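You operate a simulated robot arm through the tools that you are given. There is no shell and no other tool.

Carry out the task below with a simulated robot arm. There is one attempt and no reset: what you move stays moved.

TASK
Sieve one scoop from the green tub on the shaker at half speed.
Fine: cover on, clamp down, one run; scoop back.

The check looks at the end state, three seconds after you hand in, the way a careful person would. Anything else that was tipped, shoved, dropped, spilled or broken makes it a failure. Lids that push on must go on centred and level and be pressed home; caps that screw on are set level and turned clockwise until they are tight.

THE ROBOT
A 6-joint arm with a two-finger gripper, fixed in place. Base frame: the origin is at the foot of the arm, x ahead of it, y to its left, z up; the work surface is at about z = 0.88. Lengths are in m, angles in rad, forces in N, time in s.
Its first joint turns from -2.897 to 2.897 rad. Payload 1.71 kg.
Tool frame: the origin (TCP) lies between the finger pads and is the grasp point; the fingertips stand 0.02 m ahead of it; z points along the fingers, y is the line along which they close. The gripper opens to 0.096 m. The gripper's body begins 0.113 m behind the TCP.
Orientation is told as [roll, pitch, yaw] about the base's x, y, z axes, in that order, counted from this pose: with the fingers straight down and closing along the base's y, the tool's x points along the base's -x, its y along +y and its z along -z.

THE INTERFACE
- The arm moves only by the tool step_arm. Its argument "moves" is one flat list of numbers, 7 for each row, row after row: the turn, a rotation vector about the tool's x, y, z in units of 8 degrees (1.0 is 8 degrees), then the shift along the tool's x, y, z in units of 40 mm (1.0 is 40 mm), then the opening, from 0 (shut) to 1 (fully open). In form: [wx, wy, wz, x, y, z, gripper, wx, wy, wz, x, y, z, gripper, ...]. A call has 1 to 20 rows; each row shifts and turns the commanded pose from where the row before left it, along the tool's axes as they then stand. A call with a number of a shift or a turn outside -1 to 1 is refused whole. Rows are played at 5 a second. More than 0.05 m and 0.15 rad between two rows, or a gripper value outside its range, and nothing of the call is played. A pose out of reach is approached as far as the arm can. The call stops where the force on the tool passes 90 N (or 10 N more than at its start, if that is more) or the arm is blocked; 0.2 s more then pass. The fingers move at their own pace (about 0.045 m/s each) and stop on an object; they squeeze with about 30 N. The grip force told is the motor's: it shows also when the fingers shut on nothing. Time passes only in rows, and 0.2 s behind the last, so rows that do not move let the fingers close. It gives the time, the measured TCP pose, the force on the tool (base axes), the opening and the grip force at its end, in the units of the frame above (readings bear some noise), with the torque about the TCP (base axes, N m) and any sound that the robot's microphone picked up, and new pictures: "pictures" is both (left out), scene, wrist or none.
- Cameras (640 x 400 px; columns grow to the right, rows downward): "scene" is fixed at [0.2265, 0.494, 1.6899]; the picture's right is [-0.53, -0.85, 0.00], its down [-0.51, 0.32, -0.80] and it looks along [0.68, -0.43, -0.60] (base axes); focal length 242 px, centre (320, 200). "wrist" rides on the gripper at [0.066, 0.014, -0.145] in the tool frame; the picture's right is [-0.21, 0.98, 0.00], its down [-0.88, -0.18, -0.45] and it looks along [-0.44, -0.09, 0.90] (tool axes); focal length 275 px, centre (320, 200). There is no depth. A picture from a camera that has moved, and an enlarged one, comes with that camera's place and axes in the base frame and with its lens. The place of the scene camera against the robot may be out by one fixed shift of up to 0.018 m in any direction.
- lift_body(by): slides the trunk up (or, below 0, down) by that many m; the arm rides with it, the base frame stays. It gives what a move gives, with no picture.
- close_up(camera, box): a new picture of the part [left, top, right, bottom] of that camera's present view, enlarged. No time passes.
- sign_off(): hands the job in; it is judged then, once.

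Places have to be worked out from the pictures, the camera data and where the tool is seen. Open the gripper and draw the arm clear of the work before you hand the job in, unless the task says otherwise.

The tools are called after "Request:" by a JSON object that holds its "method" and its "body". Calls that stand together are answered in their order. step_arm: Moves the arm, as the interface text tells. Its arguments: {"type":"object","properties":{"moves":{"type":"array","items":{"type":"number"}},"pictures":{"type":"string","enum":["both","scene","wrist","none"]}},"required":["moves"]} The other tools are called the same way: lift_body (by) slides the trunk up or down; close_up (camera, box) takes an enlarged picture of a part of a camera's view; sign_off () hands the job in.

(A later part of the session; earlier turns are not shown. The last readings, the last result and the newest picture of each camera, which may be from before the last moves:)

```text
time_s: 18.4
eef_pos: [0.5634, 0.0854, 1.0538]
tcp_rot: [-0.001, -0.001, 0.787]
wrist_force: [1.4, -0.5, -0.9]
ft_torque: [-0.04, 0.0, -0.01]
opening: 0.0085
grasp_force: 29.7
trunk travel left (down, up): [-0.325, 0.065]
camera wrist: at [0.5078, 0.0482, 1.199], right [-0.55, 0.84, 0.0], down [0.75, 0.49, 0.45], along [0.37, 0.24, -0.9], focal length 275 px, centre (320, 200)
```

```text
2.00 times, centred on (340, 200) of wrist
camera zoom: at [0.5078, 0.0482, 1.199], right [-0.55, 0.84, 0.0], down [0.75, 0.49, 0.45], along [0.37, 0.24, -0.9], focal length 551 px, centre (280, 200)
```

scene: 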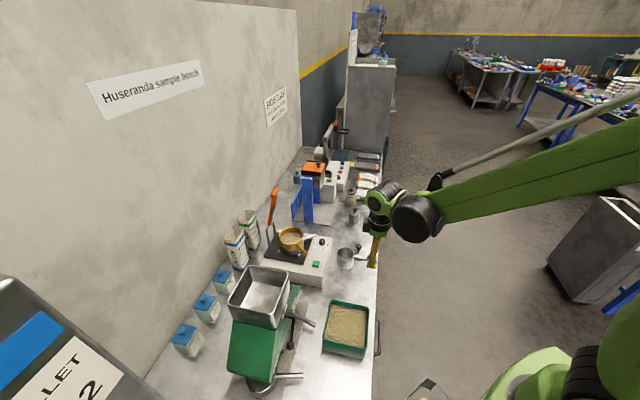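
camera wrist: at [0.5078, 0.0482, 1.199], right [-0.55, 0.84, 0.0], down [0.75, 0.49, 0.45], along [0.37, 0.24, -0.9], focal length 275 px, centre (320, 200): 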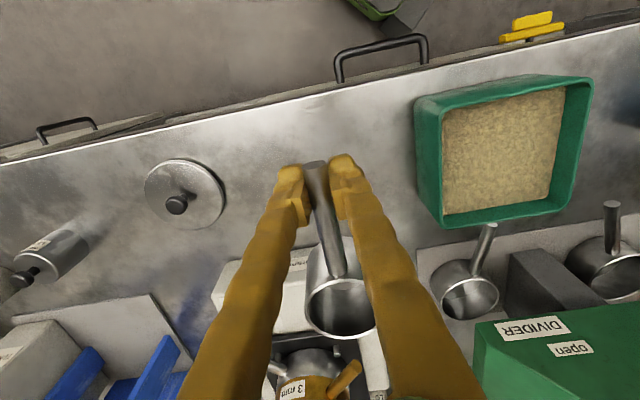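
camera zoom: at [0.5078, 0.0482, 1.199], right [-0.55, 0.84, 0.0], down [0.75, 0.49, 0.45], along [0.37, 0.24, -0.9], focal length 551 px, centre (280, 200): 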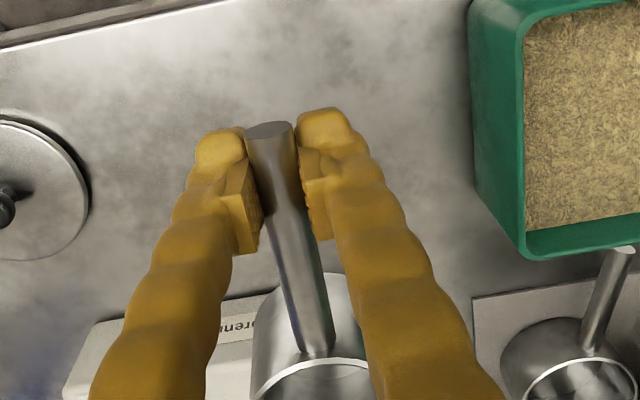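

The scoop is held level. I yaw to 0° (handle toward the robot along the tub's diagonal) and move it over the green tub, staying at z ≈ 1.08.

Request:
{"method": "step_arm", "body": {"moves": [0, 0, 0.94, 0, 0, 0, 0, 0, 0, 0.94, 0, 0, 0, 0, 0, 0, 0.94, 0, 0, 0, 0, 0, 0, 0.94, 0, 0, 0, 0, 0, 0, 0.94, 0, 0, 0, 0, 0, 0, 0.94, 0, 0, 0, 0, 0, 0, 0, 0.679, 0.644, -0.125, 0, 0, 0, 0, 0.679, 0.644, -0.125, 0, 0, 0, 0, 0.679, 0.644, -0.125, 0, 0, 0, 0, 0.679, 0.644, -0.125, 0, 0, 0, 0, 0.679, 0.644, -0.125, 0, 0, 0, 0, 0.679, 0.644, -0.125, 0, 0, 0, 0, 0, 0, 0, 0], "pictures": "both"}}

Request:
{"method": "close_up", "body": {"camera": "wrist", "box": [200, 60, 440, 300]}}

Request:
{"method": "close_up", "body": {"camera": "scene", "box": [300, 250, 420, 380]}}

```text
time_s: 21.2
eef_pos: [0.4019, 0.2394, 1.0816]
tcp_rot: [0.0, 0.0, 0.0]
wrist_force: [0.0, 0.7, -0.9]
ft_torque: [0.02, 0.05, 0.02]
opening: 0.0083
grasp_force: 30.3
trunk travel left (down, up): [-0.325, 0.065]
camera wrist: at [0.3364, 0.2525, 1.2282], right [0.21, 0.98, 0.0], down [0.88, -0.18, 0.45], along [0.44, -0.09, -0.9], focal length 275 px, centre (320, 200)
```

scene: 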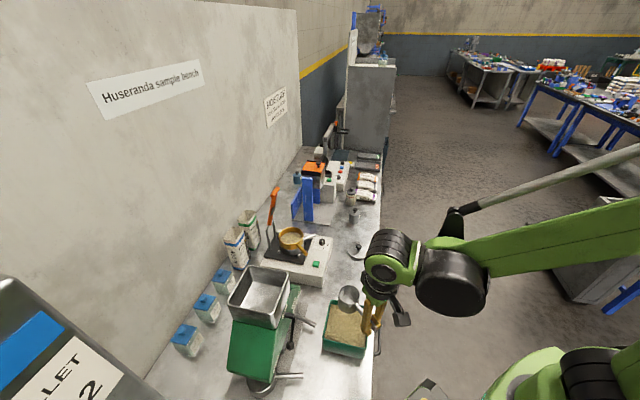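
wrist: 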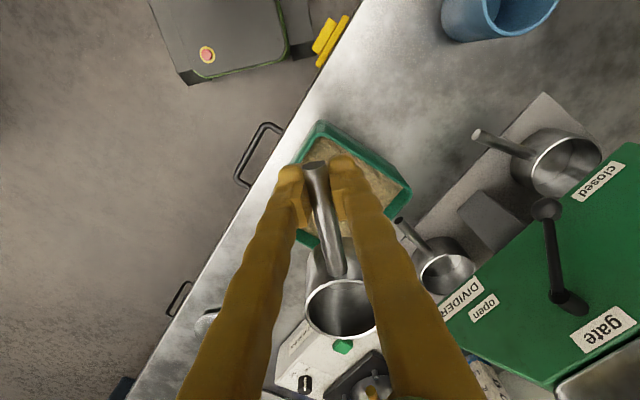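

```text
1.67 times, centred on (320, 180) of wrist
camera zoom: at [0.3364, 0.2525, 1.2282], right [0.21, 0.98, 0.0], down [0.88, -0.18, 0.45], along [0.44, -0.09, -0.9], focal length 459 px, centre (320, 233)
```

zoom: 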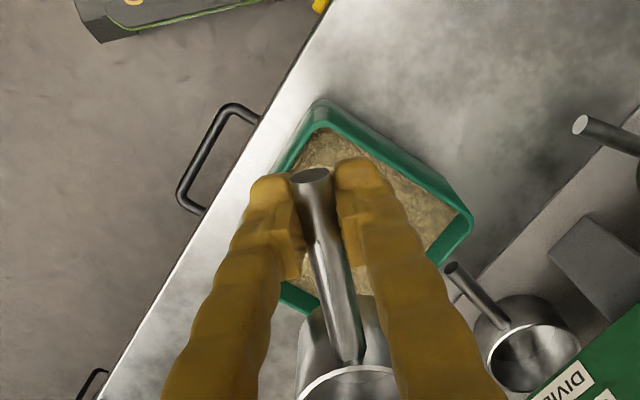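

```text
3.08 times, centred on (360, 315) of scene
camera zoom: at [0.2265, 0.494, 1.6899], right [-0.53, -0.85, 0.0], down [-0.51, 0.32, -0.8], along [0.68, -0.43, -0.6], focal length 744 px, centre (197, -154)
```

zoom: 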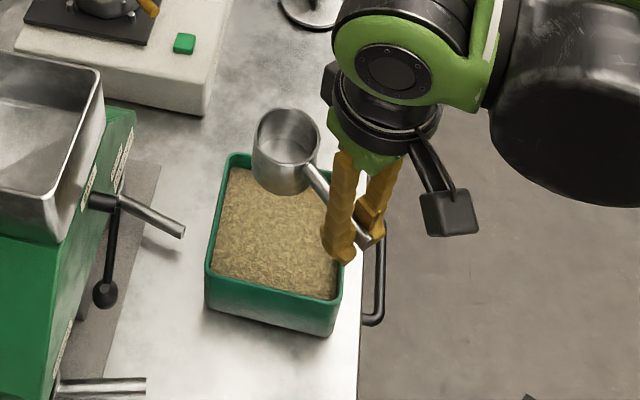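

The tub centre is at (0.4805, 0.2405), rim z ≈ 0.955, meal surface ≈ 0.942. I tip the scoop handle-up by 50° while still above the tub, to test that the arm can hold this posture.

Request:
{"method": "step_arm", "body": {"moves": [0, 0, 0, -0.375, 0.03, -0.6, 0, 0, 0.9, 0, 0, 0, 0, 0, 0, 0.9, 0, 0, 0, 0, 0, 0, 0.9, 0, 0, 0, 0, 0, 0, 0.9, 0, 0, 0, 0, 0, 0, 0.9, 0, 0, 0, 0, 0, 0, 0.9, 0, 0, 0, 0, 0, 0, 0.85, 0, 0, 0, 0, 0, 0, 0, 0, 0, 0, 0, 0, 0, 0, 0, 0, 0, 0, 0], "pictures": "both"}}

Request:
{"method": "close_up", "body": {"camera": "scene", "box": [300, 250, 420, 380]}}

Request:
{"method": "close_up", "body": {"camera": "wrist", "box": [200, 60, 440, 300]}}

```text
time_s: 23.4
eef_pos: [0.416, 0.2397, 1.106]
tcp_rot: [0.004, 0.494, -0.001]
wrist_force: [-0.1, 0.0, -1.3]
ft_torque: [-0.03, 0.0, 0.0]
opening: 0.0083
grasp_force: 30.1
out of reach, approached as far as the arm can: row 6, 7, 8
trunk travel left (down, up): [-0.325, 0.065]
camera wrist: at [0.4277, 0.2534, 1.2659], right [0.18, 0.98, -0.09], down [0.98, -0.19, -0.02], along [-0.04, -0.09, -1.0], focal length 275 px, centre (320, 200)
```

scene: 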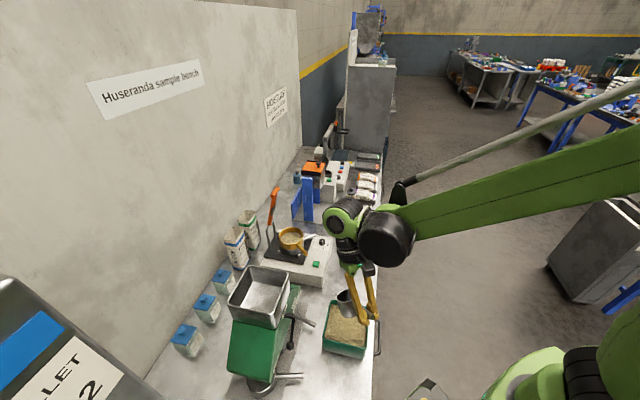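
wrist: 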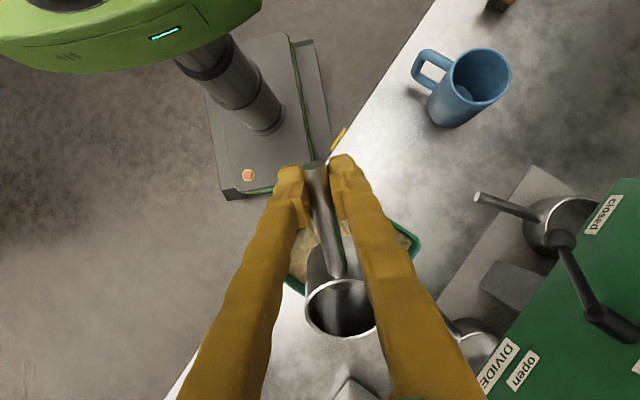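

```text
3.08 times, centred on (360, 315) of scene
camera zoom: at [0.2265, 0.494, 1.6899], right [-0.53, -0.85, 0.0], down [-0.51, 0.32, -0.8], along [0.68, -0.43, -0.6], focal length 744 px, centre (197, -154)
```

zoom: 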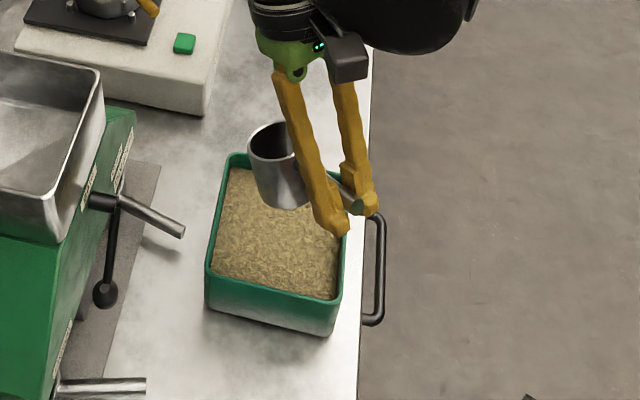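

```text
1.67 times, centred on (320, 180) of wrist
camera zoom: at [0.4277, 0.2534, 1.2659], right [0.18, 0.98, -0.09], down [0.98, -0.19, -0.02], along [-0.04, -0.09, -1.0], focal length 459 px, centre (320, 233)
```

zoom: 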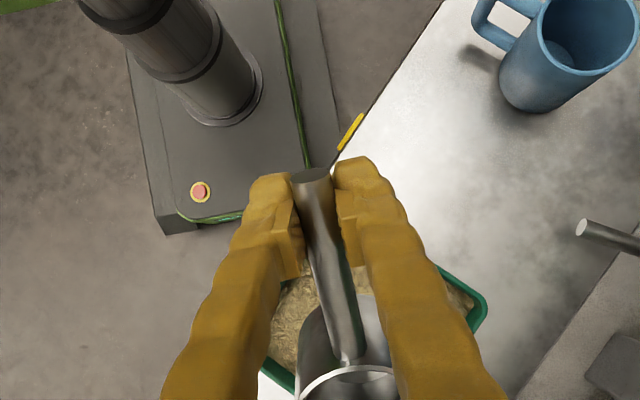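

The wrist stopped at 28° pitch in this outward-leaning posture (limit), but a sideways lean should be available. I rotate back toward level, checking how the commanded pose behaves.

Request:
{"method": "step_arm", "body": {"moves": [0, -0.9, 0, 0, 0, 0, 0, 0, -0.9, 0, 0, 0, 0, 0, 0, 0, 0, 0, 0, 0, 0], "pictures": "none"}}

```text
time_s: 24.2
eef_pos: [0.4162, 0.2404, 1.1069]
tcp_rot: [0.004, 0.241, 0.0]
wrist_force: [0.5, -0.4, -1.1]
ft_torque: [0.01, 0.03, 0.02]
opening: 0.0082
grasp_force: 29.8
trunk travel left (down, up): [-0.325, 0.065]
```

The command re-bases on the actual pose, good. I level out, yaw to -90° (handle pointing +y along the other tub diagonal) and move so the cup is above the tub.

Request:
{"method": "step_arm", "body": {"moves": [0, -0.863, 0, 0, 0, 0, 0, 0, -0.863, 0, 0, 0, 0, 0, 0, 0, 0.9375, 0, 0, 0, 0, 0, 0, 0.9375, 0, 0, 0, 0, 0, 0, 0.9375, 0, 0, 0, 0, 0, 0, 0.9375, 0, 0, 0, 0, 0, 0, 0.9375, 0, 0, 0, 0, 0, 0, 0.9375, 0, 0, 0, 0, 0, 0, 0.9375, 0, 0, 0, 0, 0, 0, 0.9375, 0, 0, 0, 0, 0, 0, 0.9375, 0, 0, 0, 0, 0, 0, 0.9375, 0, 0, 0, 0, 0, 0, 0.9375, 0, 0, 0, 0, 0, 0, 0.9375, 0, 0, 0, 0, 0, 0, 0, 0.825, 0.5375, 0, 0, 0, 0, 0, 0.825, 0.5375, 0, 0, 0, 0, 0, 0.825, 0.5375, 0, 0, 0, 0, 0, 0, 0, 0, 0], "pictures": "both"}}

Request:
{"method": "close_up", "body": {"camera": "scene", "box": [280, 250, 420, 380]}}

```text
time_s: 28.0
eef_pos: [0.4816, 0.338, 1.1063]
tcp_rot: [-0.001, 0.002, -1.571]
wrist_force: [0.0, 0.3, -0.3]
ft_torque: [0.0, 0.04, 0.0]
opening: 0.0083
grasp_force: 29.9
trunk travel left (down, up): [-0.325, 0.065]
camera wrist: at [0.4961, 0.4035, 1.2523], right [0.98, -0.21, 0.0], down [-0.19, -0.88, 0.44], along [-0.09, -0.43, -0.9], focal length 275 px, centre (320, 200)
```

scene: 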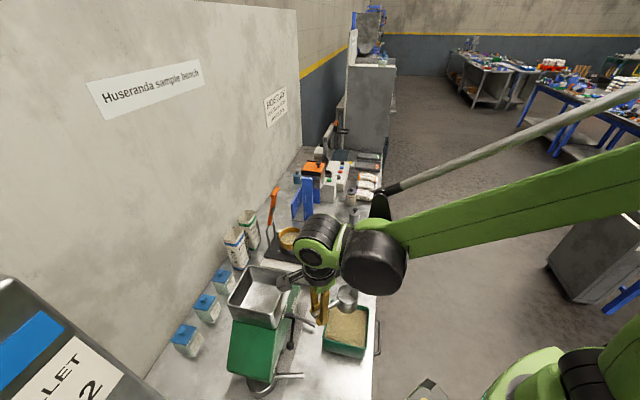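
wrist: 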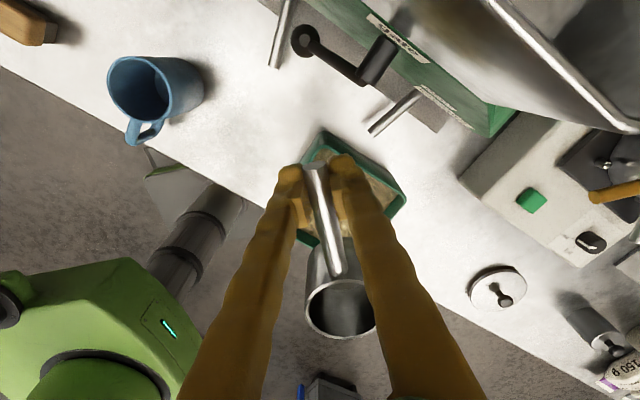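

```text
3.08 times, centred on (350, 315) of scene
camera zoom: at [0.2265, 0.494, 1.6899], right [-0.53, -0.85, 0.0], down [-0.51, 0.32, -0.8], along [0.68, -0.43, -0.6], focal length 744 px, centre (228, -154)
```

zoom: 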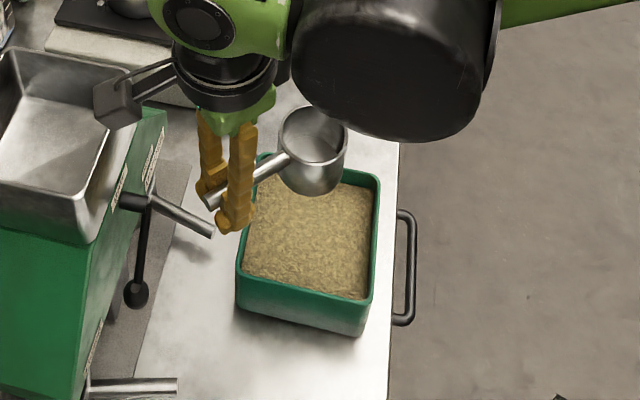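

Pose reached cleanly with the cup over the tub. Now I try the handle-up tilt (about 52°) here, where the lean is sideways.

Request:
{"method": "step_arm", "body": {"moves": [0, 0.93, 0, 0, 0, 0, 0, 0, 0.93, 0, 0, 0, 0, 0, 0, 0.93, 0, 0, 0, 0, 0, 0, 0.93, 0, 0, 0, 0, 0, 0, 0.93, 0, 0, 0, 0, 0, 0, 0.93, 0, 0, 0, 0, 0, 0, 0.93, 0, 0, 0, 0, 0, 0, 0, 0, 0, 0, 0, 0], "pictures": "both"}}

Request:
{"method": "close_up", "body": {"camera": "scene", "box": [280, 250, 420, 380]}}

```text
time_s: 29.8
eef_pos: [0.4799, 0.3384, 1.107]
tcp_rot: [-0.001, 0.915, -1.574]
wrist_force: [-0.1, -0.7, -0.8]
ft_torque: [0.0, 0.02, 0.02]
opening: 0.0087
grasp_force: 29.8
trunk travel left (down, up): [-0.325, 0.065]
camera wrist: at [0.4957, 0.2637, 1.2481], right [0.98, -0.13, -0.16], down [-0.19, -0.89, -0.42], along [-0.09, 0.44, -0.89], focal length 275 px, centre (320, 200)
```

scene: 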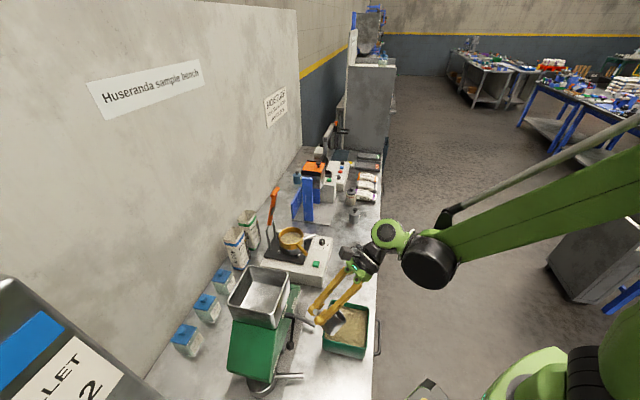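
wrist: 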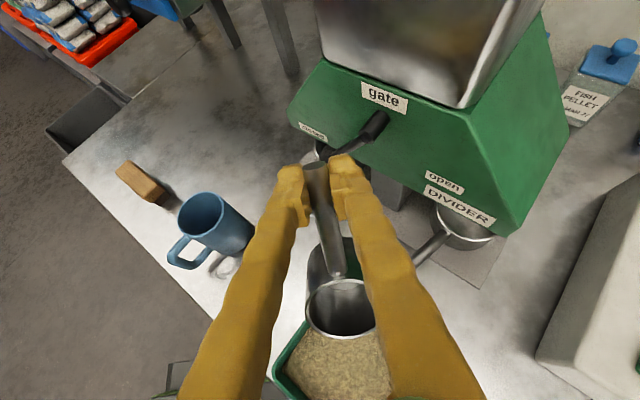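

```text
3.08 times, centred on (350, 315) of scene
camera zoom: at [0.2265, 0.494, 1.6899], right [-0.53, -0.85, 0.0], down [-0.51, 0.32, -0.8], along [0.68, -0.43, -0.6], focal length 744 px, centre (228, -154)
```

zoom: 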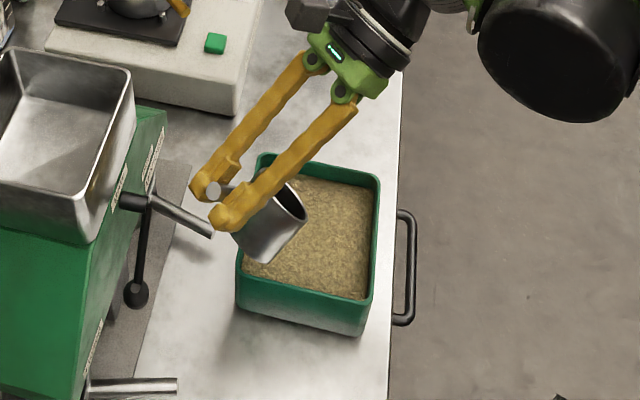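

The 52° tilt works here and the scoop is steady in the grip. I shift the cup over the tub's middle and lower until its edge is just about at the meal surface, watching the force.

Request:
{"method": "step_arm", "body": {"moves": [0, 0, 0, -0.58, 0, -0.7525, 0, 0, 0, 0, -0.396, 0, 0.305, 0, 0, 0, 0, -0.396, 0, 0.305, 0, 0, 0, 0, -0.396, 0, 0.305, 0, 0, 0, 0, 0, 0, 0, 0], "pictures": "both"}}

Request:
{"method": "close_up", "body": {"camera": "scene", "box": [300, 280, 400, 370]}}

Request:
{"method": "close_up", "body": {"camera": "wrist", "box": [220, 220, 440, 400]}}

```text
time_s: 31.0
eef_pos: [0.4813, 0.3019, 1.0469]
tcp_rot: [-0.002, 0.913, -1.574]
wrist_force: [0.6, -0.9, -0.7]
ft_torque: [0.03, -0.03, 0.06]
opening: 0.0085
grasp_force: 30.2
trunk travel left (down, up): [-0.325, 0.065]
camera wrist: at [0.4958, 0.2263, 1.1884], right [0.98, -0.13, -0.16], down [-0.19, -0.89, -0.42], along [-0.09, 0.44, -0.89], focal length 275 px, centre (320, 200)
```

scene: 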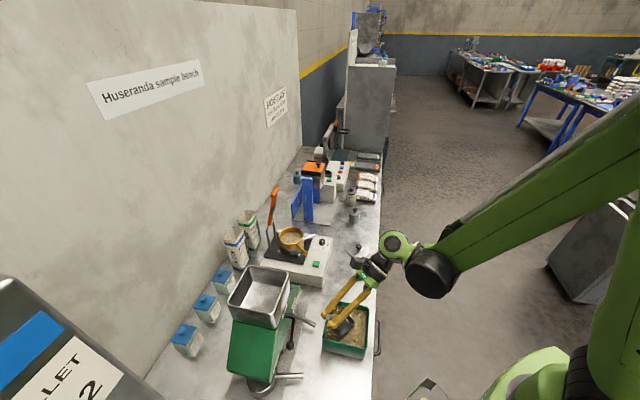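
wrist: 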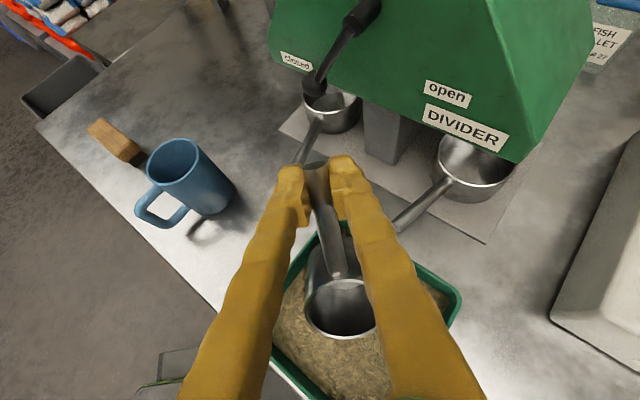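

```text
4.44 times, centred on (350, 325) of scene
camera zoom: at [0.2265, 0.494, 1.6899], right [-0.53, -0.85, 0.0], down [-0.51, 0.32, -0.8], along [0.68, -0.43, -0.6], focal length 1075 px, centre (187, -356)
```

zoom: 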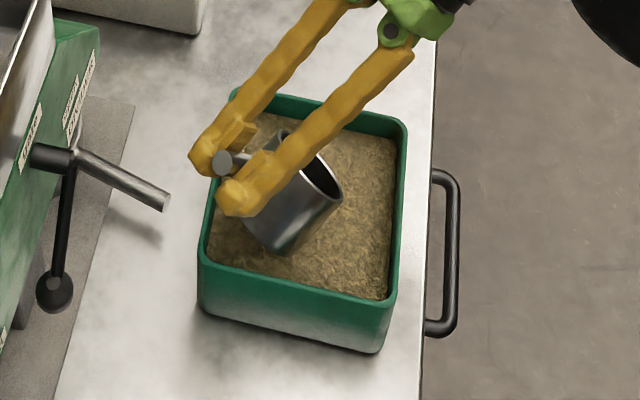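

```text
2.22 times, centred on (330, 310) of wrist
camera zoom: at [0.4958, 0.2263, 1.1884], right [0.98, -0.13, -0.16], down [-0.19, -0.89, -0.42], along [-0.09, 0.44, -0.89], focal length 612 px, centre (298, -44)
```

zoom: 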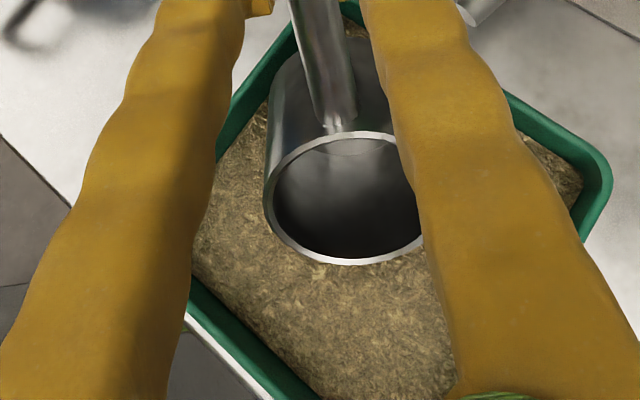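

No contact yet and the cup mouth faces the meal. I lower another 43 mm so the front lip sinks about 23 mm below the surface.

Request:
{"method": "step_arm", "body": {"moves": [0, 0, 0, -0.284, 0, 0.2186, 0, 0, 0, 0, -0.284, 0, 0.2186, 0, 0, 0, 0, -0.284, 0, 0.2186, 0, 0, 0, 0, 0, 0, 0, 0], "pictures": "both"}}

Request:
{"method": "close_up", "body": {"camera": "scene", "box": [300, 280, 400, 370]}}

Request:
{"method": "close_up", "body": {"camera": "wrist", "box": [220, 220, 440, 400]}}

```text
time_s: 32.0
eef_pos: [0.4802, 0.2997, 1.0039]
tcp_rot: [-0.002, 0.914, -1.573]
wrist_force: [-0.5, -0.1, -1.1]
ft_torque: [0.02, 0.03, 0.02]
opening: 0.0085
grasp_force: 30.2
trunk travel left (down, up): [-0.325, 0.065]
camera wrist: at [0.4955, 0.2261, 1.1453], right [0.98, -0.13, -0.16], down [-0.19, -0.89, -0.42], along [-0.09, 0.44, -0.89], focal length 275 px, centre (320, 200)
```

scene: 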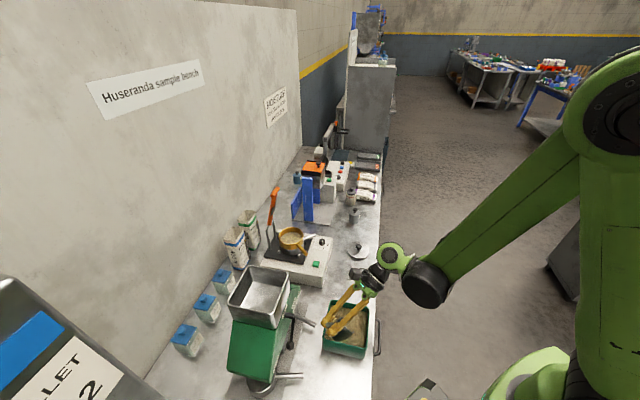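
wrist: 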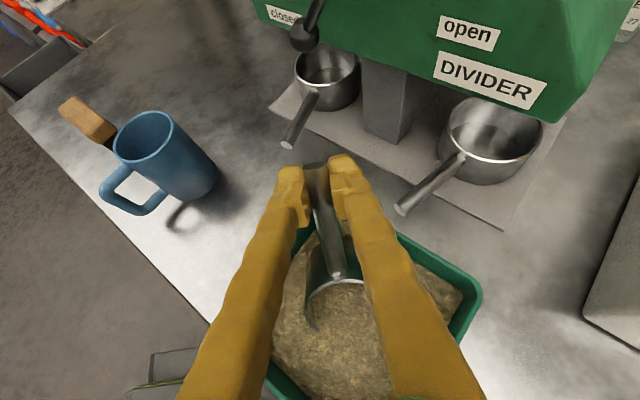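

```text
4.44 times, centred on (350, 325) of scene
camera zoom: at [0.2265, 0.494, 1.6899], right [-0.53, -0.85, 0.0], down [-0.51, 0.32, -0.8], along [0.68, -0.43, -0.6], focal length 1075 px, centre (187, -356)
```

zoom: 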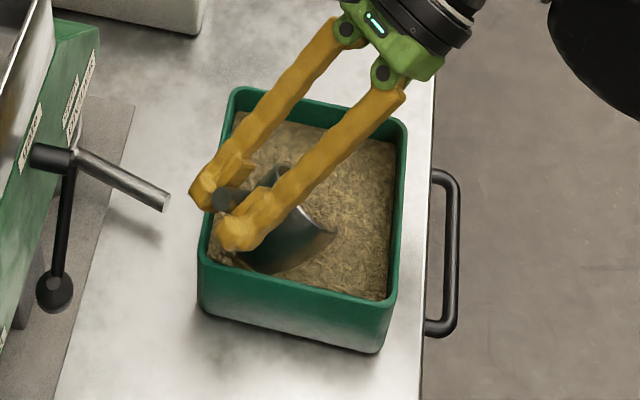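

```text
2.22 times, centred on (330, 310) of wrist
camera zoom: at [0.4955, 0.2261, 1.1453], right [0.98, -0.13, -0.16], down [-0.19, -0.89, -0.42], along [-0.09, 0.44, -0.89], focal length 612 px, centre (298, -44)
```

zoom: 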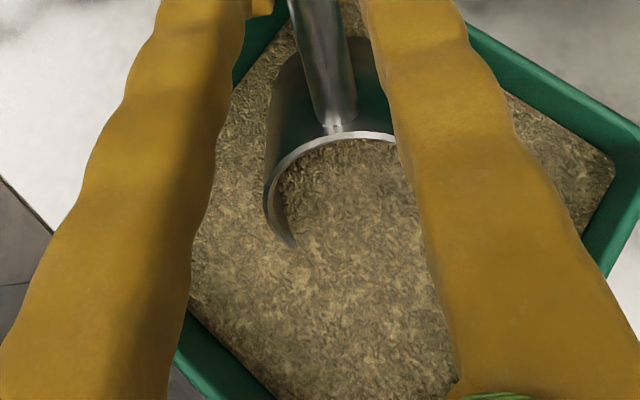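

The meal has flowed around and into the cup mouth with no resistance. Now I sweep the cup forward (toward -y) about 36 mm while reducing the tilt to 30°, keeping the rim centre at the meal surface.

Request:
{"method": "step_arm", "body": {"moves": [0, -0.7, 0, -0.186, 0, 0.027, 0, 0, -0.7, 0, -0.182, 0, 0.045, 0, 0, -0.7, 0, -0.177, 0, 0.0624, 0, 0, -0.7, 0, -0.17, 0, 0.079, 0, 0, 0, 0, 0, 0, 0, 0], "pictures": "both"}}

Request:
{"method": "close_up", "body": {"camera": "scene", "box": [300, 280, 400, 370]}}

Request:
{"method": "close_up", "body": {"camera": "wrist", "box": [220, 220, 440, 400]}}

```text
time_s: 33.2
eef_pos: [0.4795, 0.2859, 0.9767]
tcp_rot: [0.0, 0.519, -1.574]
wrist_force: [0.4, 0.0, -1.0]
ft_torque: [0.09, 0.02, 0.0]
opening: 0.0084
grasp_force: 30.1
trunk travel left (down, up): [-0.325, 0.065]
camera wrist: at [0.495, 0.2708, 1.1368], right [0.98, -0.18, -0.1], down [-0.19, -0.98, -0.05], along [-0.09, 0.07, -0.99], focal length 275 px, centre (320, 200)
```

scene: 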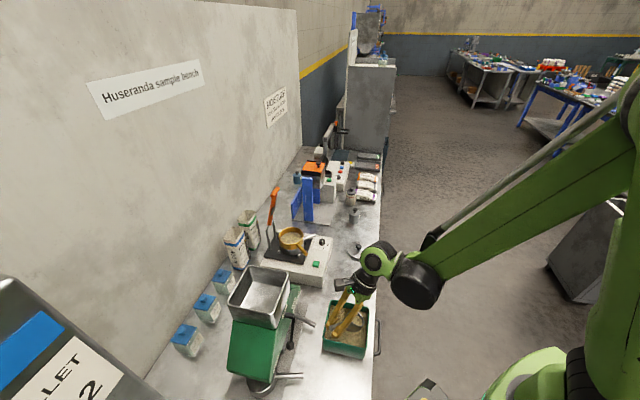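
wrist: 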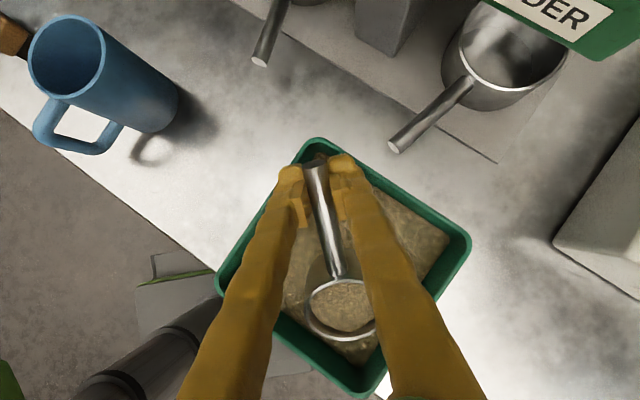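

```text
4.44 times, centred on (350, 325) of scene
camera zoom: at [0.2265, 0.494, 1.6899], right [-0.53, -0.85, 0.0], down [-0.51, 0.32, -0.8], along [0.68, -0.43, -0.6], focal length 1075 px, centre (187, -356)
```

zoom: 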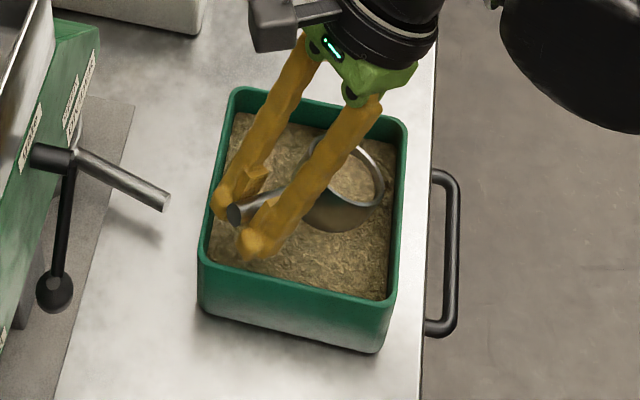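

```text
2.22 times, centred on (330, 310) of wrist
camera zoom: at [0.495, 0.2708, 1.1368], right [0.98, -0.18, -0.1], down [-0.19, -0.98, -0.05], along [-0.09, 0.07, -0.99], focal length 612 px, centre (298, -44)
```

zoom: 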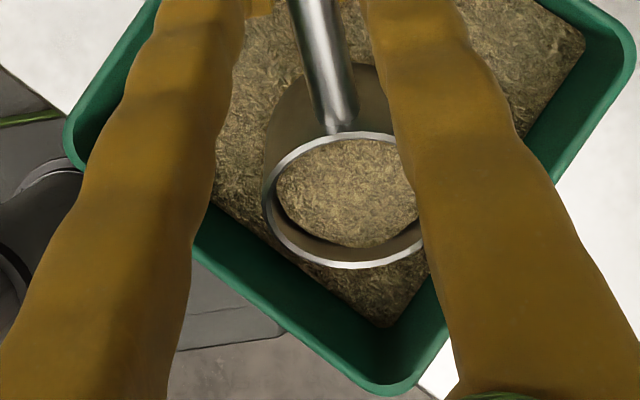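

The cup now shows its own fill just below the rim. I raise it slowly out of the meal while levelling, staying over the tub.

Request:
{"method": "step_arm", "body": {"moves": [0, 0, 0, 0.248, 0, -0.434, 0, 0, -0.93, 0, 0.219, 0, -0.449, 0, 0, -0.93, 0, 0.16, 0, -0.474, 0, 0, -0.93, 0, 0.096, 0, -0.49, 0, 0, -0.93, 0, 0.032, 0, -0.5, 0, 0, 0, 0, 0, 0, 0, 0], "pictures": "both"}}

Request:
{"method": "close_up", "body": {"camera": "scene", "box": [300, 260, 400, 370]}}

Request:
{"method": "close_up", "body": {"camera": "wrist", "box": [220, 200, 440, 400]}}

```text
time_s: 34.6
eef_pos: [0.4787, 0.2797, 1.0772]
tcp_rot: [-0.001, 0.0, -1.573]
wrist_force: [0.2, -1.1, -0.9]
ft_torque: [0.04, -0.04, -0.03]
opening: 0.0083
grasp_force: 29.9
trunk travel left (down, up): [-0.325, 0.065]
camera wrist: at [0.4949, 0.3451, 1.2235], right [0.98, -0.21, 0.0], down [-0.19, -0.88, 0.44], along [-0.09, -0.43, -0.9], focal length 275 px, centre (320, 200)
```

scene: 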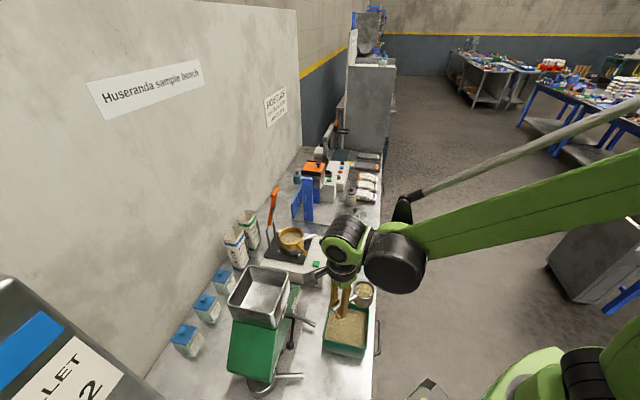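
wrist: 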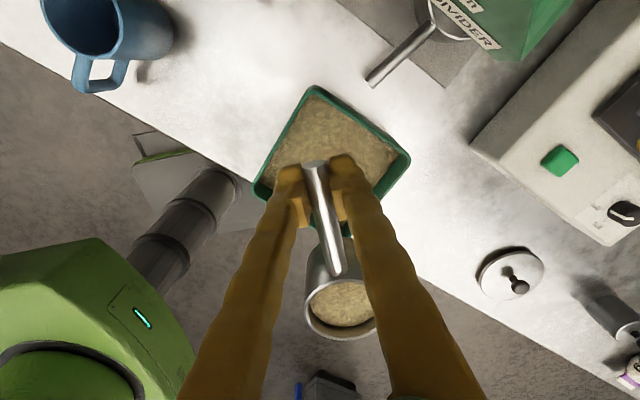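

```text
3.64 times, centred on (350, 315) of scene
camera zoom: at [0.2265, 0.494, 1.6899], right [-0.53, -0.85, 0.0], down [-0.51, 0.32, -0.8], along [0.68, -0.43, -0.6], focal length 879 px, centre (211, -218)
```

zoom: 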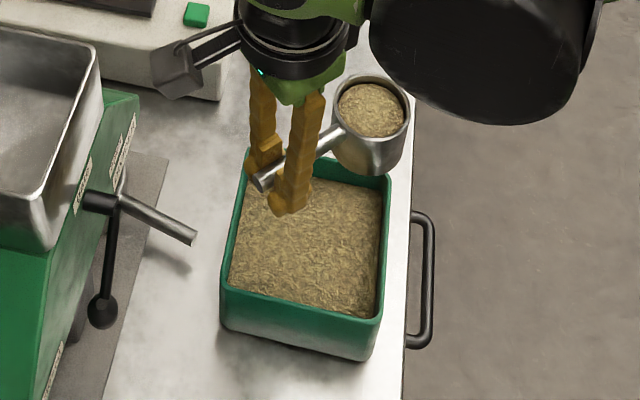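

```text
2.00 times, centred on (330, 300) of wrist
camera zoom: at [0.4949, 0.3451, 1.2235], right [0.98, -0.21, 0.0], down [-0.19, -0.88, 0.44], along [-0.09, -0.43, -0.9], focal length 551 px, centre (300, 0)
```

zoom: 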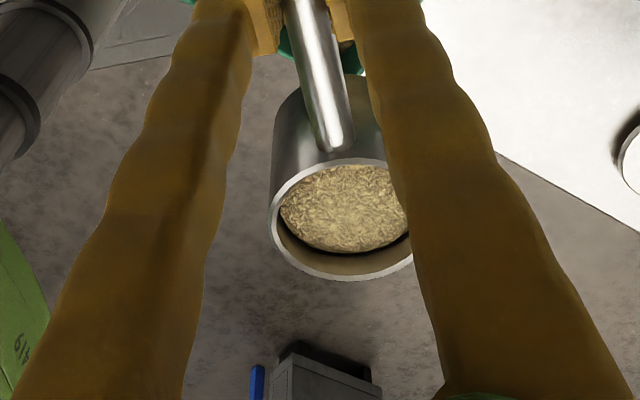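

The scoop carries a load. I look closer at how full it is.

Request:
{"method": "close_up", "body": {"camera": "wrist", "box": [295, 255, 385, 345]}}

Request:
{"method": "close_up", "body": {"camera": "scene", "box": [340, 270, 380, 315]}}

Request:
{"method": "close_up", "body": {"camera": "scene", "box": [315, 290, 385, 370]}}

```text
4.44 times, centred on (340, 300) of wrist
camera zoom: at [0.4949, 0.3451, 1.2235], right [0.98, -0.21, 0.0], down [-0.19, -0.88, 0.44], along [-0.09, -0.43, -0.9], focal length 1224 px, centre (231, -244)
```

zoom: 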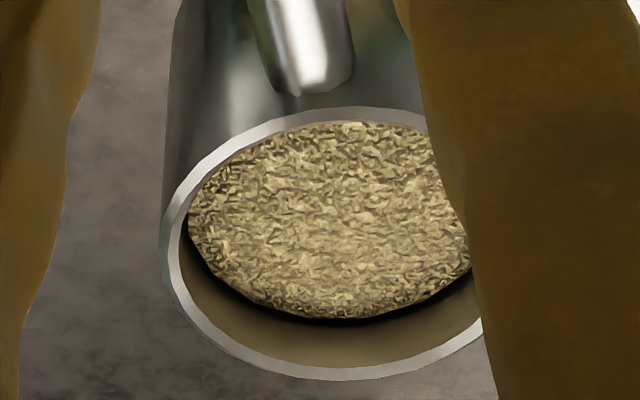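

```text
8.89 times, centred on (360, 292) of scene
camera zoom: at [0.2265, 0.494, 1.6899], right [-0.53, -0.85, 0.0], down [-0.51, 0.32, -0.8], along [0.68, -0.43, -0.6], focal length 2149 px, centre (-36, -622)
```

zoom: 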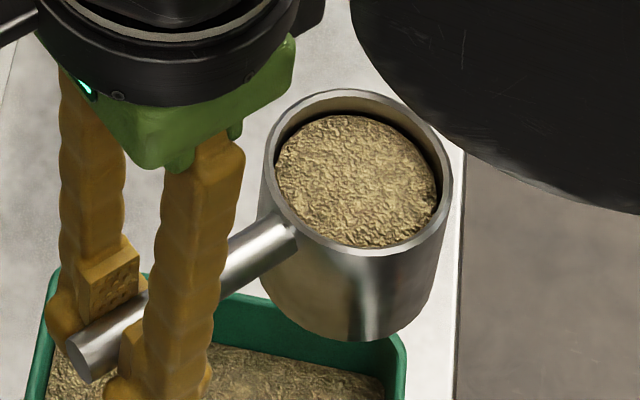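

```text
5.00 times, centred on (350, 330) of scene
camera zoom: at [0.2265, 0.494, 1.6899], right [-0.53, -0.85, 0.0], down [-0.51, 0.32, -0.8], along [0.68, -0.43, -0.6], focal length 1209 px, centre (170, -450)
```

zoom: 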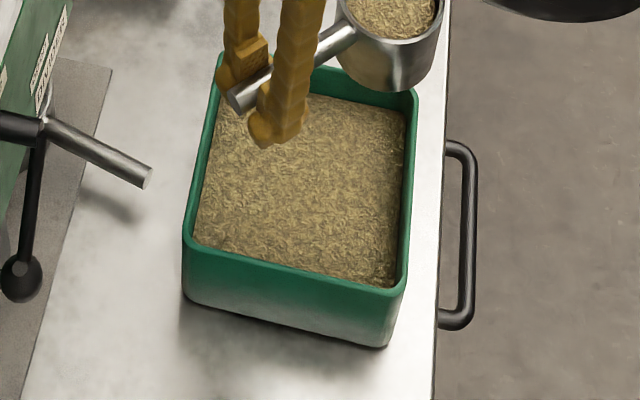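

The load sits roughly 7–9 mm below the rim, a nearly full scoop, and the tub area is clean. I back away from the divider, rise, and yaw to -15° keeping the scoop level.

Request:
{"method": "step_arm", "body": {"moves": [0, 0, 0, -0.5, 0, -0.375, 0, 0, 0, 0, -0.5, 0, -0.375, 0, 0, 0, 0, -0.5, 0, -0.375, 0, 0, 0, 0, -0.5, 0, -0.375, 0, 0, 0, -0.78, 0, 0, 0, 0, 0, 0, -0.78, 0, 0, 0, 0, 0, 0, -0.78, 0, 0, 0, 0, 0, 0, -0.78, 0, 0, 0, 0, 0, 0, -0.78, 0, 0, 0, 0, 0, 0, -0.78, 0, 0, 0, 0, 0, 0, -0.78, 0, 0, 0, 0, 0, 0, -0.78, 0, 0, 0, 0, 0, 0, -0.78, 0, 0, 0, 0, 0, 0, -0.78, 0, 0, 0, 0, 0, 0, -0.78, 0, 0, 0, 0, 0, 0, -0.78, 0, 0, 0, 0, 0, 0, 0, 0, 0, 0, 0], "pictures": "both"}}

```text
time_s: 38.2
eef_pos: [0.4809, 0.2004, 1.1372]
tcp_rot: [0.002, 0.003, -0.265]
wrist_force: [0.4, -0.1, -0.2]
ft_torque: [0.02, 0.04, 0.0]
opening: 0.0083
grasp_force: 29.8
trunk travel left (down, up): [-0.325, 0.065]
camera wrist: at [0.422, 0.2301, 1.2834], right [0.45, 0.89, 0.0], down [0.8, -0.41, 0.44], along [0.39, -0.2, -0.9], focal length 275 px, centre (320, 200)
```

scene: 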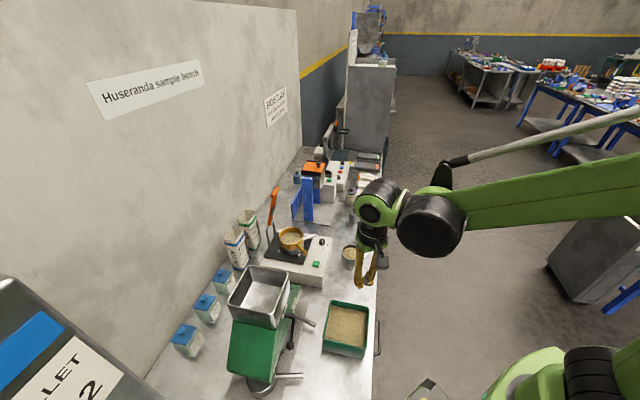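
wrist: 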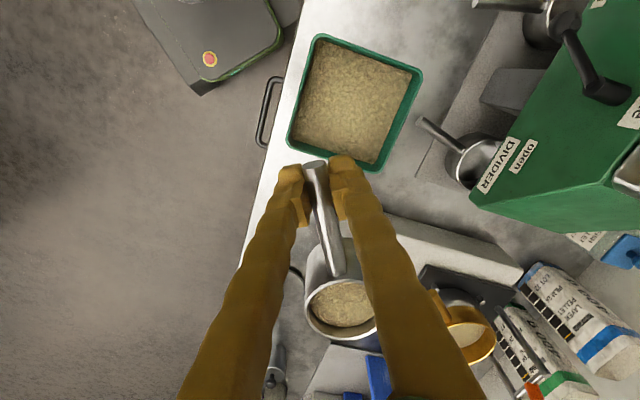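

Scoop level, tub untouched. I translate over the shaker so that the cup is above the sieve, staying at z ≈ 1.137.

Request:
{"method": "step_arm", "body": {"moves": [0, 0, 0, -0.751, 0.4606, 0, 0, 0, 0, 0, -0.751, 0.4606, 0, 0, 0, 0, 0, -0.751, 0.4606, 0, 0, 0, 0, 0, -0.751, 0.4606, 0, 0, 0, 0, 0, -0.751, 0.4606, 0, 0, 0, 0, 0, -0.751, 0.4606, 0, 0, 0, 0, 0, -0.751, 0.4606, 0, 0, 0, 0, 0, -0.751, 0.4606, 0, 0, 0, 0, 0, 0, 0, 0, 0], "pictures": "both"}}

Request:
{"method": "close_up", "body": {"camera": "scene", "box": [240, 170, 360, 290]}}

Request:
{"method": "close_up", "body": {"camera": "wrist", "box": [200, 100, 460, 400]}}

```text
time_s: 40.2
eef_pos: [0.7511, 0.2789, 1.1357]
tcp_rot: [0.001, 0.001, -0.267]
wrist_force: [-1.0, 0.8, -1.2]
ft_torque: [0.02, 0.08, 0.01]
opening: 0.0084
grasp_force: 30.1
trunk travel left (down, up): [-0.325, 0.065]
camera wrist: at [0.6927, 0.3088, 1.2831], right [0.46, 0.89, 0.0], down [0.8, -0.41, 0.44], along [0.39, -0.2, -0.9], focal length 275 px, centre (320, 200)
```

scene: 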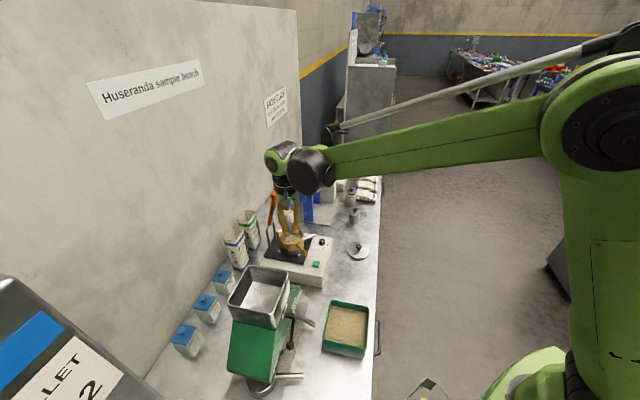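
wrist: 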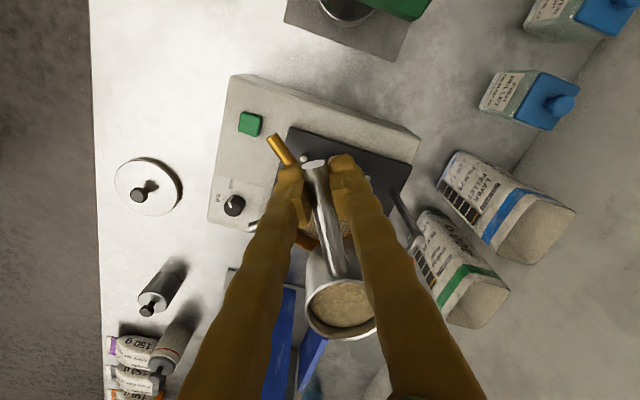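

```text
3.33 times, centred on (300, 230) of scene
camera zoom: at [0.2265, 0.494, 1.6899], right [-0.53, -0.85, 0.0], down [-0.51, 0.32, -0.8], along [0.68, -0.43, -0.6], focal length 806 px, centre (387, 100)
```

zoom: 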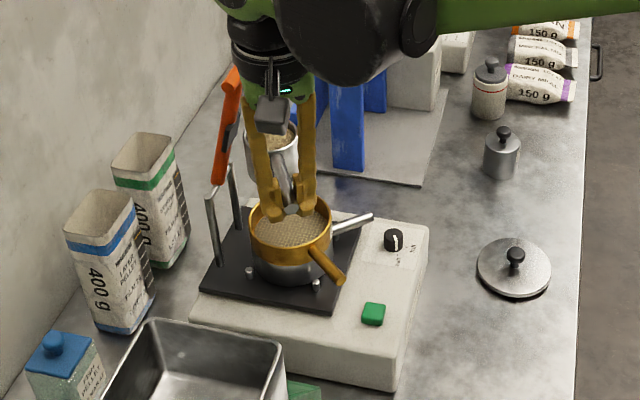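

```text
1.33 times, centred on (330, 250) of wrist
camera zoom: at [0.6927, 0.3088, 1.2831], right [0.46, 0.89, 0.0], down [0.8, -0.41, 0.44], along [0.39, -0.2, -0.9], focal length 367 px, centre (307, 133)
```

zoom: 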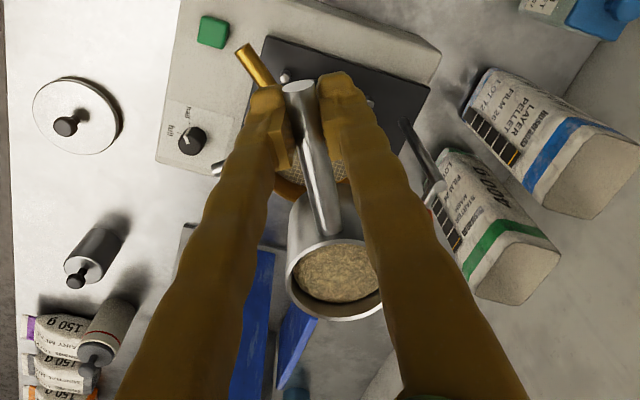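

The cup's projected position matches the sieve. The orange clamp handle is near, so I zoom in to judge the clearance before rolling.

Request:
{"method": "close_up", "body": {"camera": "scene", "box": [255, 170, 325, 240]}}

Request:
{"method": "close_up", "body": {"camera": "wrist", "box": [290, 130, 470, 330]}}

```text
5.71 times, centred on (290, 205) of scene
camera zoom: at [0.2265, 0.494, 1.6899], right [-0.53, -0.85, 0.0], down [-0.51, 0.32, -0.8], along [0.68, -0.43, -0.6], focal length 1382 px, centre (491, 171)
```

zoom: 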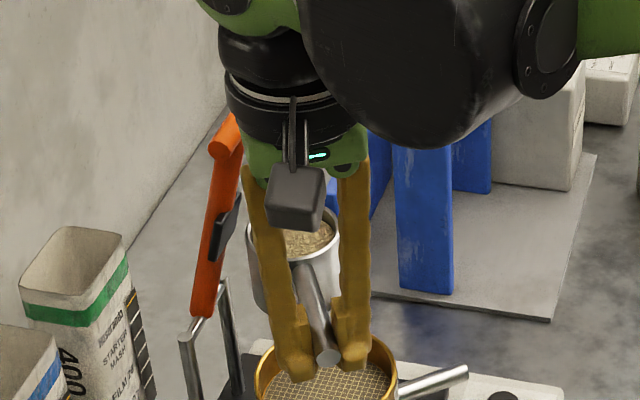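

```text
2.00 times, centred on (380, 230) of wrist
camera zoom: at [0.6927, 0.3088, 1.2831], right [0.46, 0.89, 0.0], down [0.8, -0.41, 0.44], along [0.39, -0.2, -0.9], focal length 551 px, centre (200, 140)
```

zoom: 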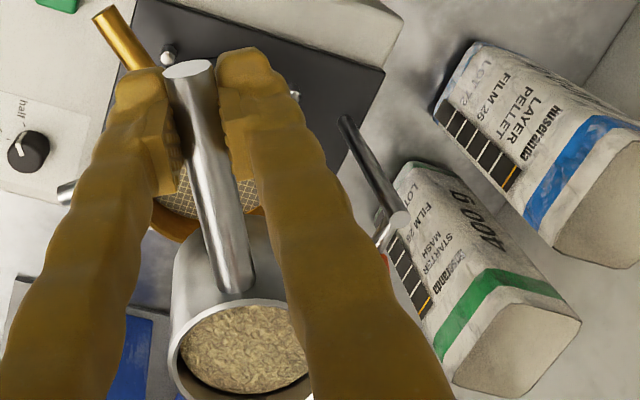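

The orange handle leans forward above the sieve, so I'll choose a pouring yaw of about +10°, which keeps the cup's swing and the hand away from the clamp. I shift back in y, yaw, and lower over the sieve centre.

Request:
{"method": "step_arm", "body": {"moves": [0, 0, 0, -0.101, -0.555, 0, 0, 0, 0, 0, -0.101, -0.555, 0, 0, 0, 0, -0.79, 0, 0, 0, 0, 0, 0, -0.79, 0, 0, 0, 0, 0, 0, -0.79, 0, 0, 0, 0, 0, 0, -0.79, 0, 0, 0, 0, 0, 0, 0, 0, 0, 0, 0], "pictures": "both"}}

Request:
{"method": "close_up", "body": {"camera": "scene", "box": [255, 170, 335, 260]}}

Request:
{"method": "close_up", "body": {"camera": "wrist", "box": [260, 130, 440, 370]}}

```text
time_s: 41.8
eef_pos: [0.7461, 0.2352, 1.1372]
tcp_rot: [0.001, 0.002, 0.175]
wrist_force: [-0.1, -0.5, -0.4]
ft_torque: [0.01, 0.11, -0.02]
opening: 0.0084
grasp_force: 29.9
trunk travel left (down, up): [-0.325, 0.065]
camera wrist: at [0.6806, 0.2362, 1.2834], right [0.03, 1.0, 0.0], down [0.9, -0.03, 0.44], along [0.44, -0.01, -0.9], focal length 275 px, centre (320, 200)
```

scene: 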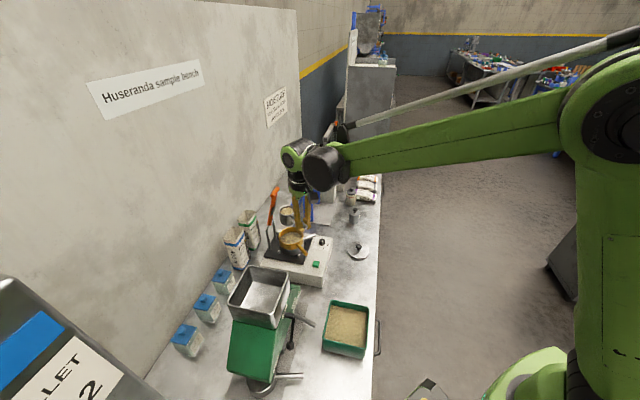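
wrist: 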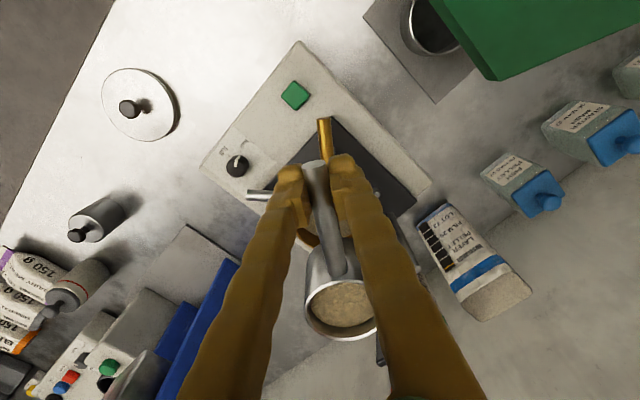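

```text
4.44 times, centred on (295, 215) of scene
camera zoom: at [0.2265, 0.494, 1.6899], right [-0.53, -0.85, 0.0], down [-0.51, 0.32, -0.8], along [0.68, -0.43, -0.6], focal length 1075 px, centre (431, 133)
```

zoom: 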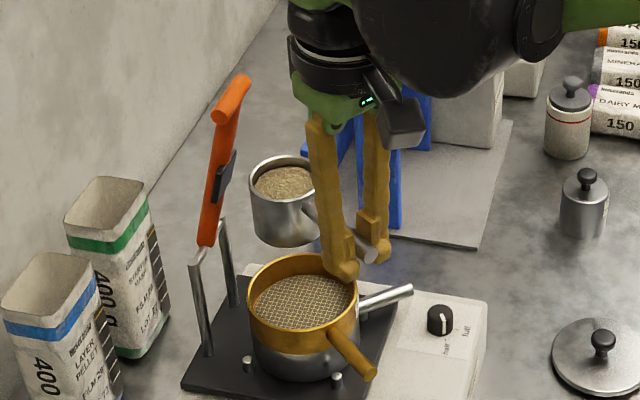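

```text
1.67 times, centred on (350, 250) of wrist
camera zoom: at [0.6806, 0.2362, 1.2834], right [0.03, 1.0, 0.0], down [0.9, -0.03, 0.44], along [0.44, -0.01, -0.9], focal length 459 px, centre (270, 117)
```

zoom: 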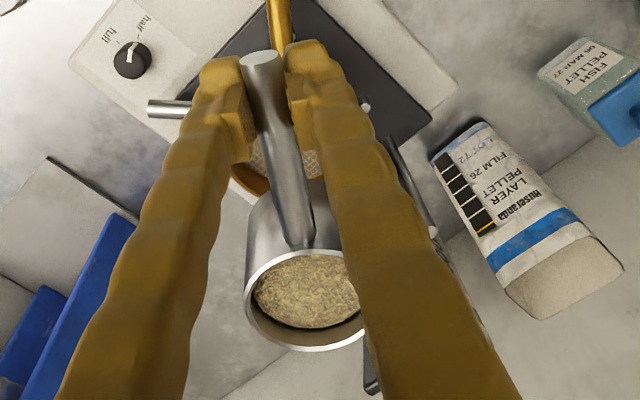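

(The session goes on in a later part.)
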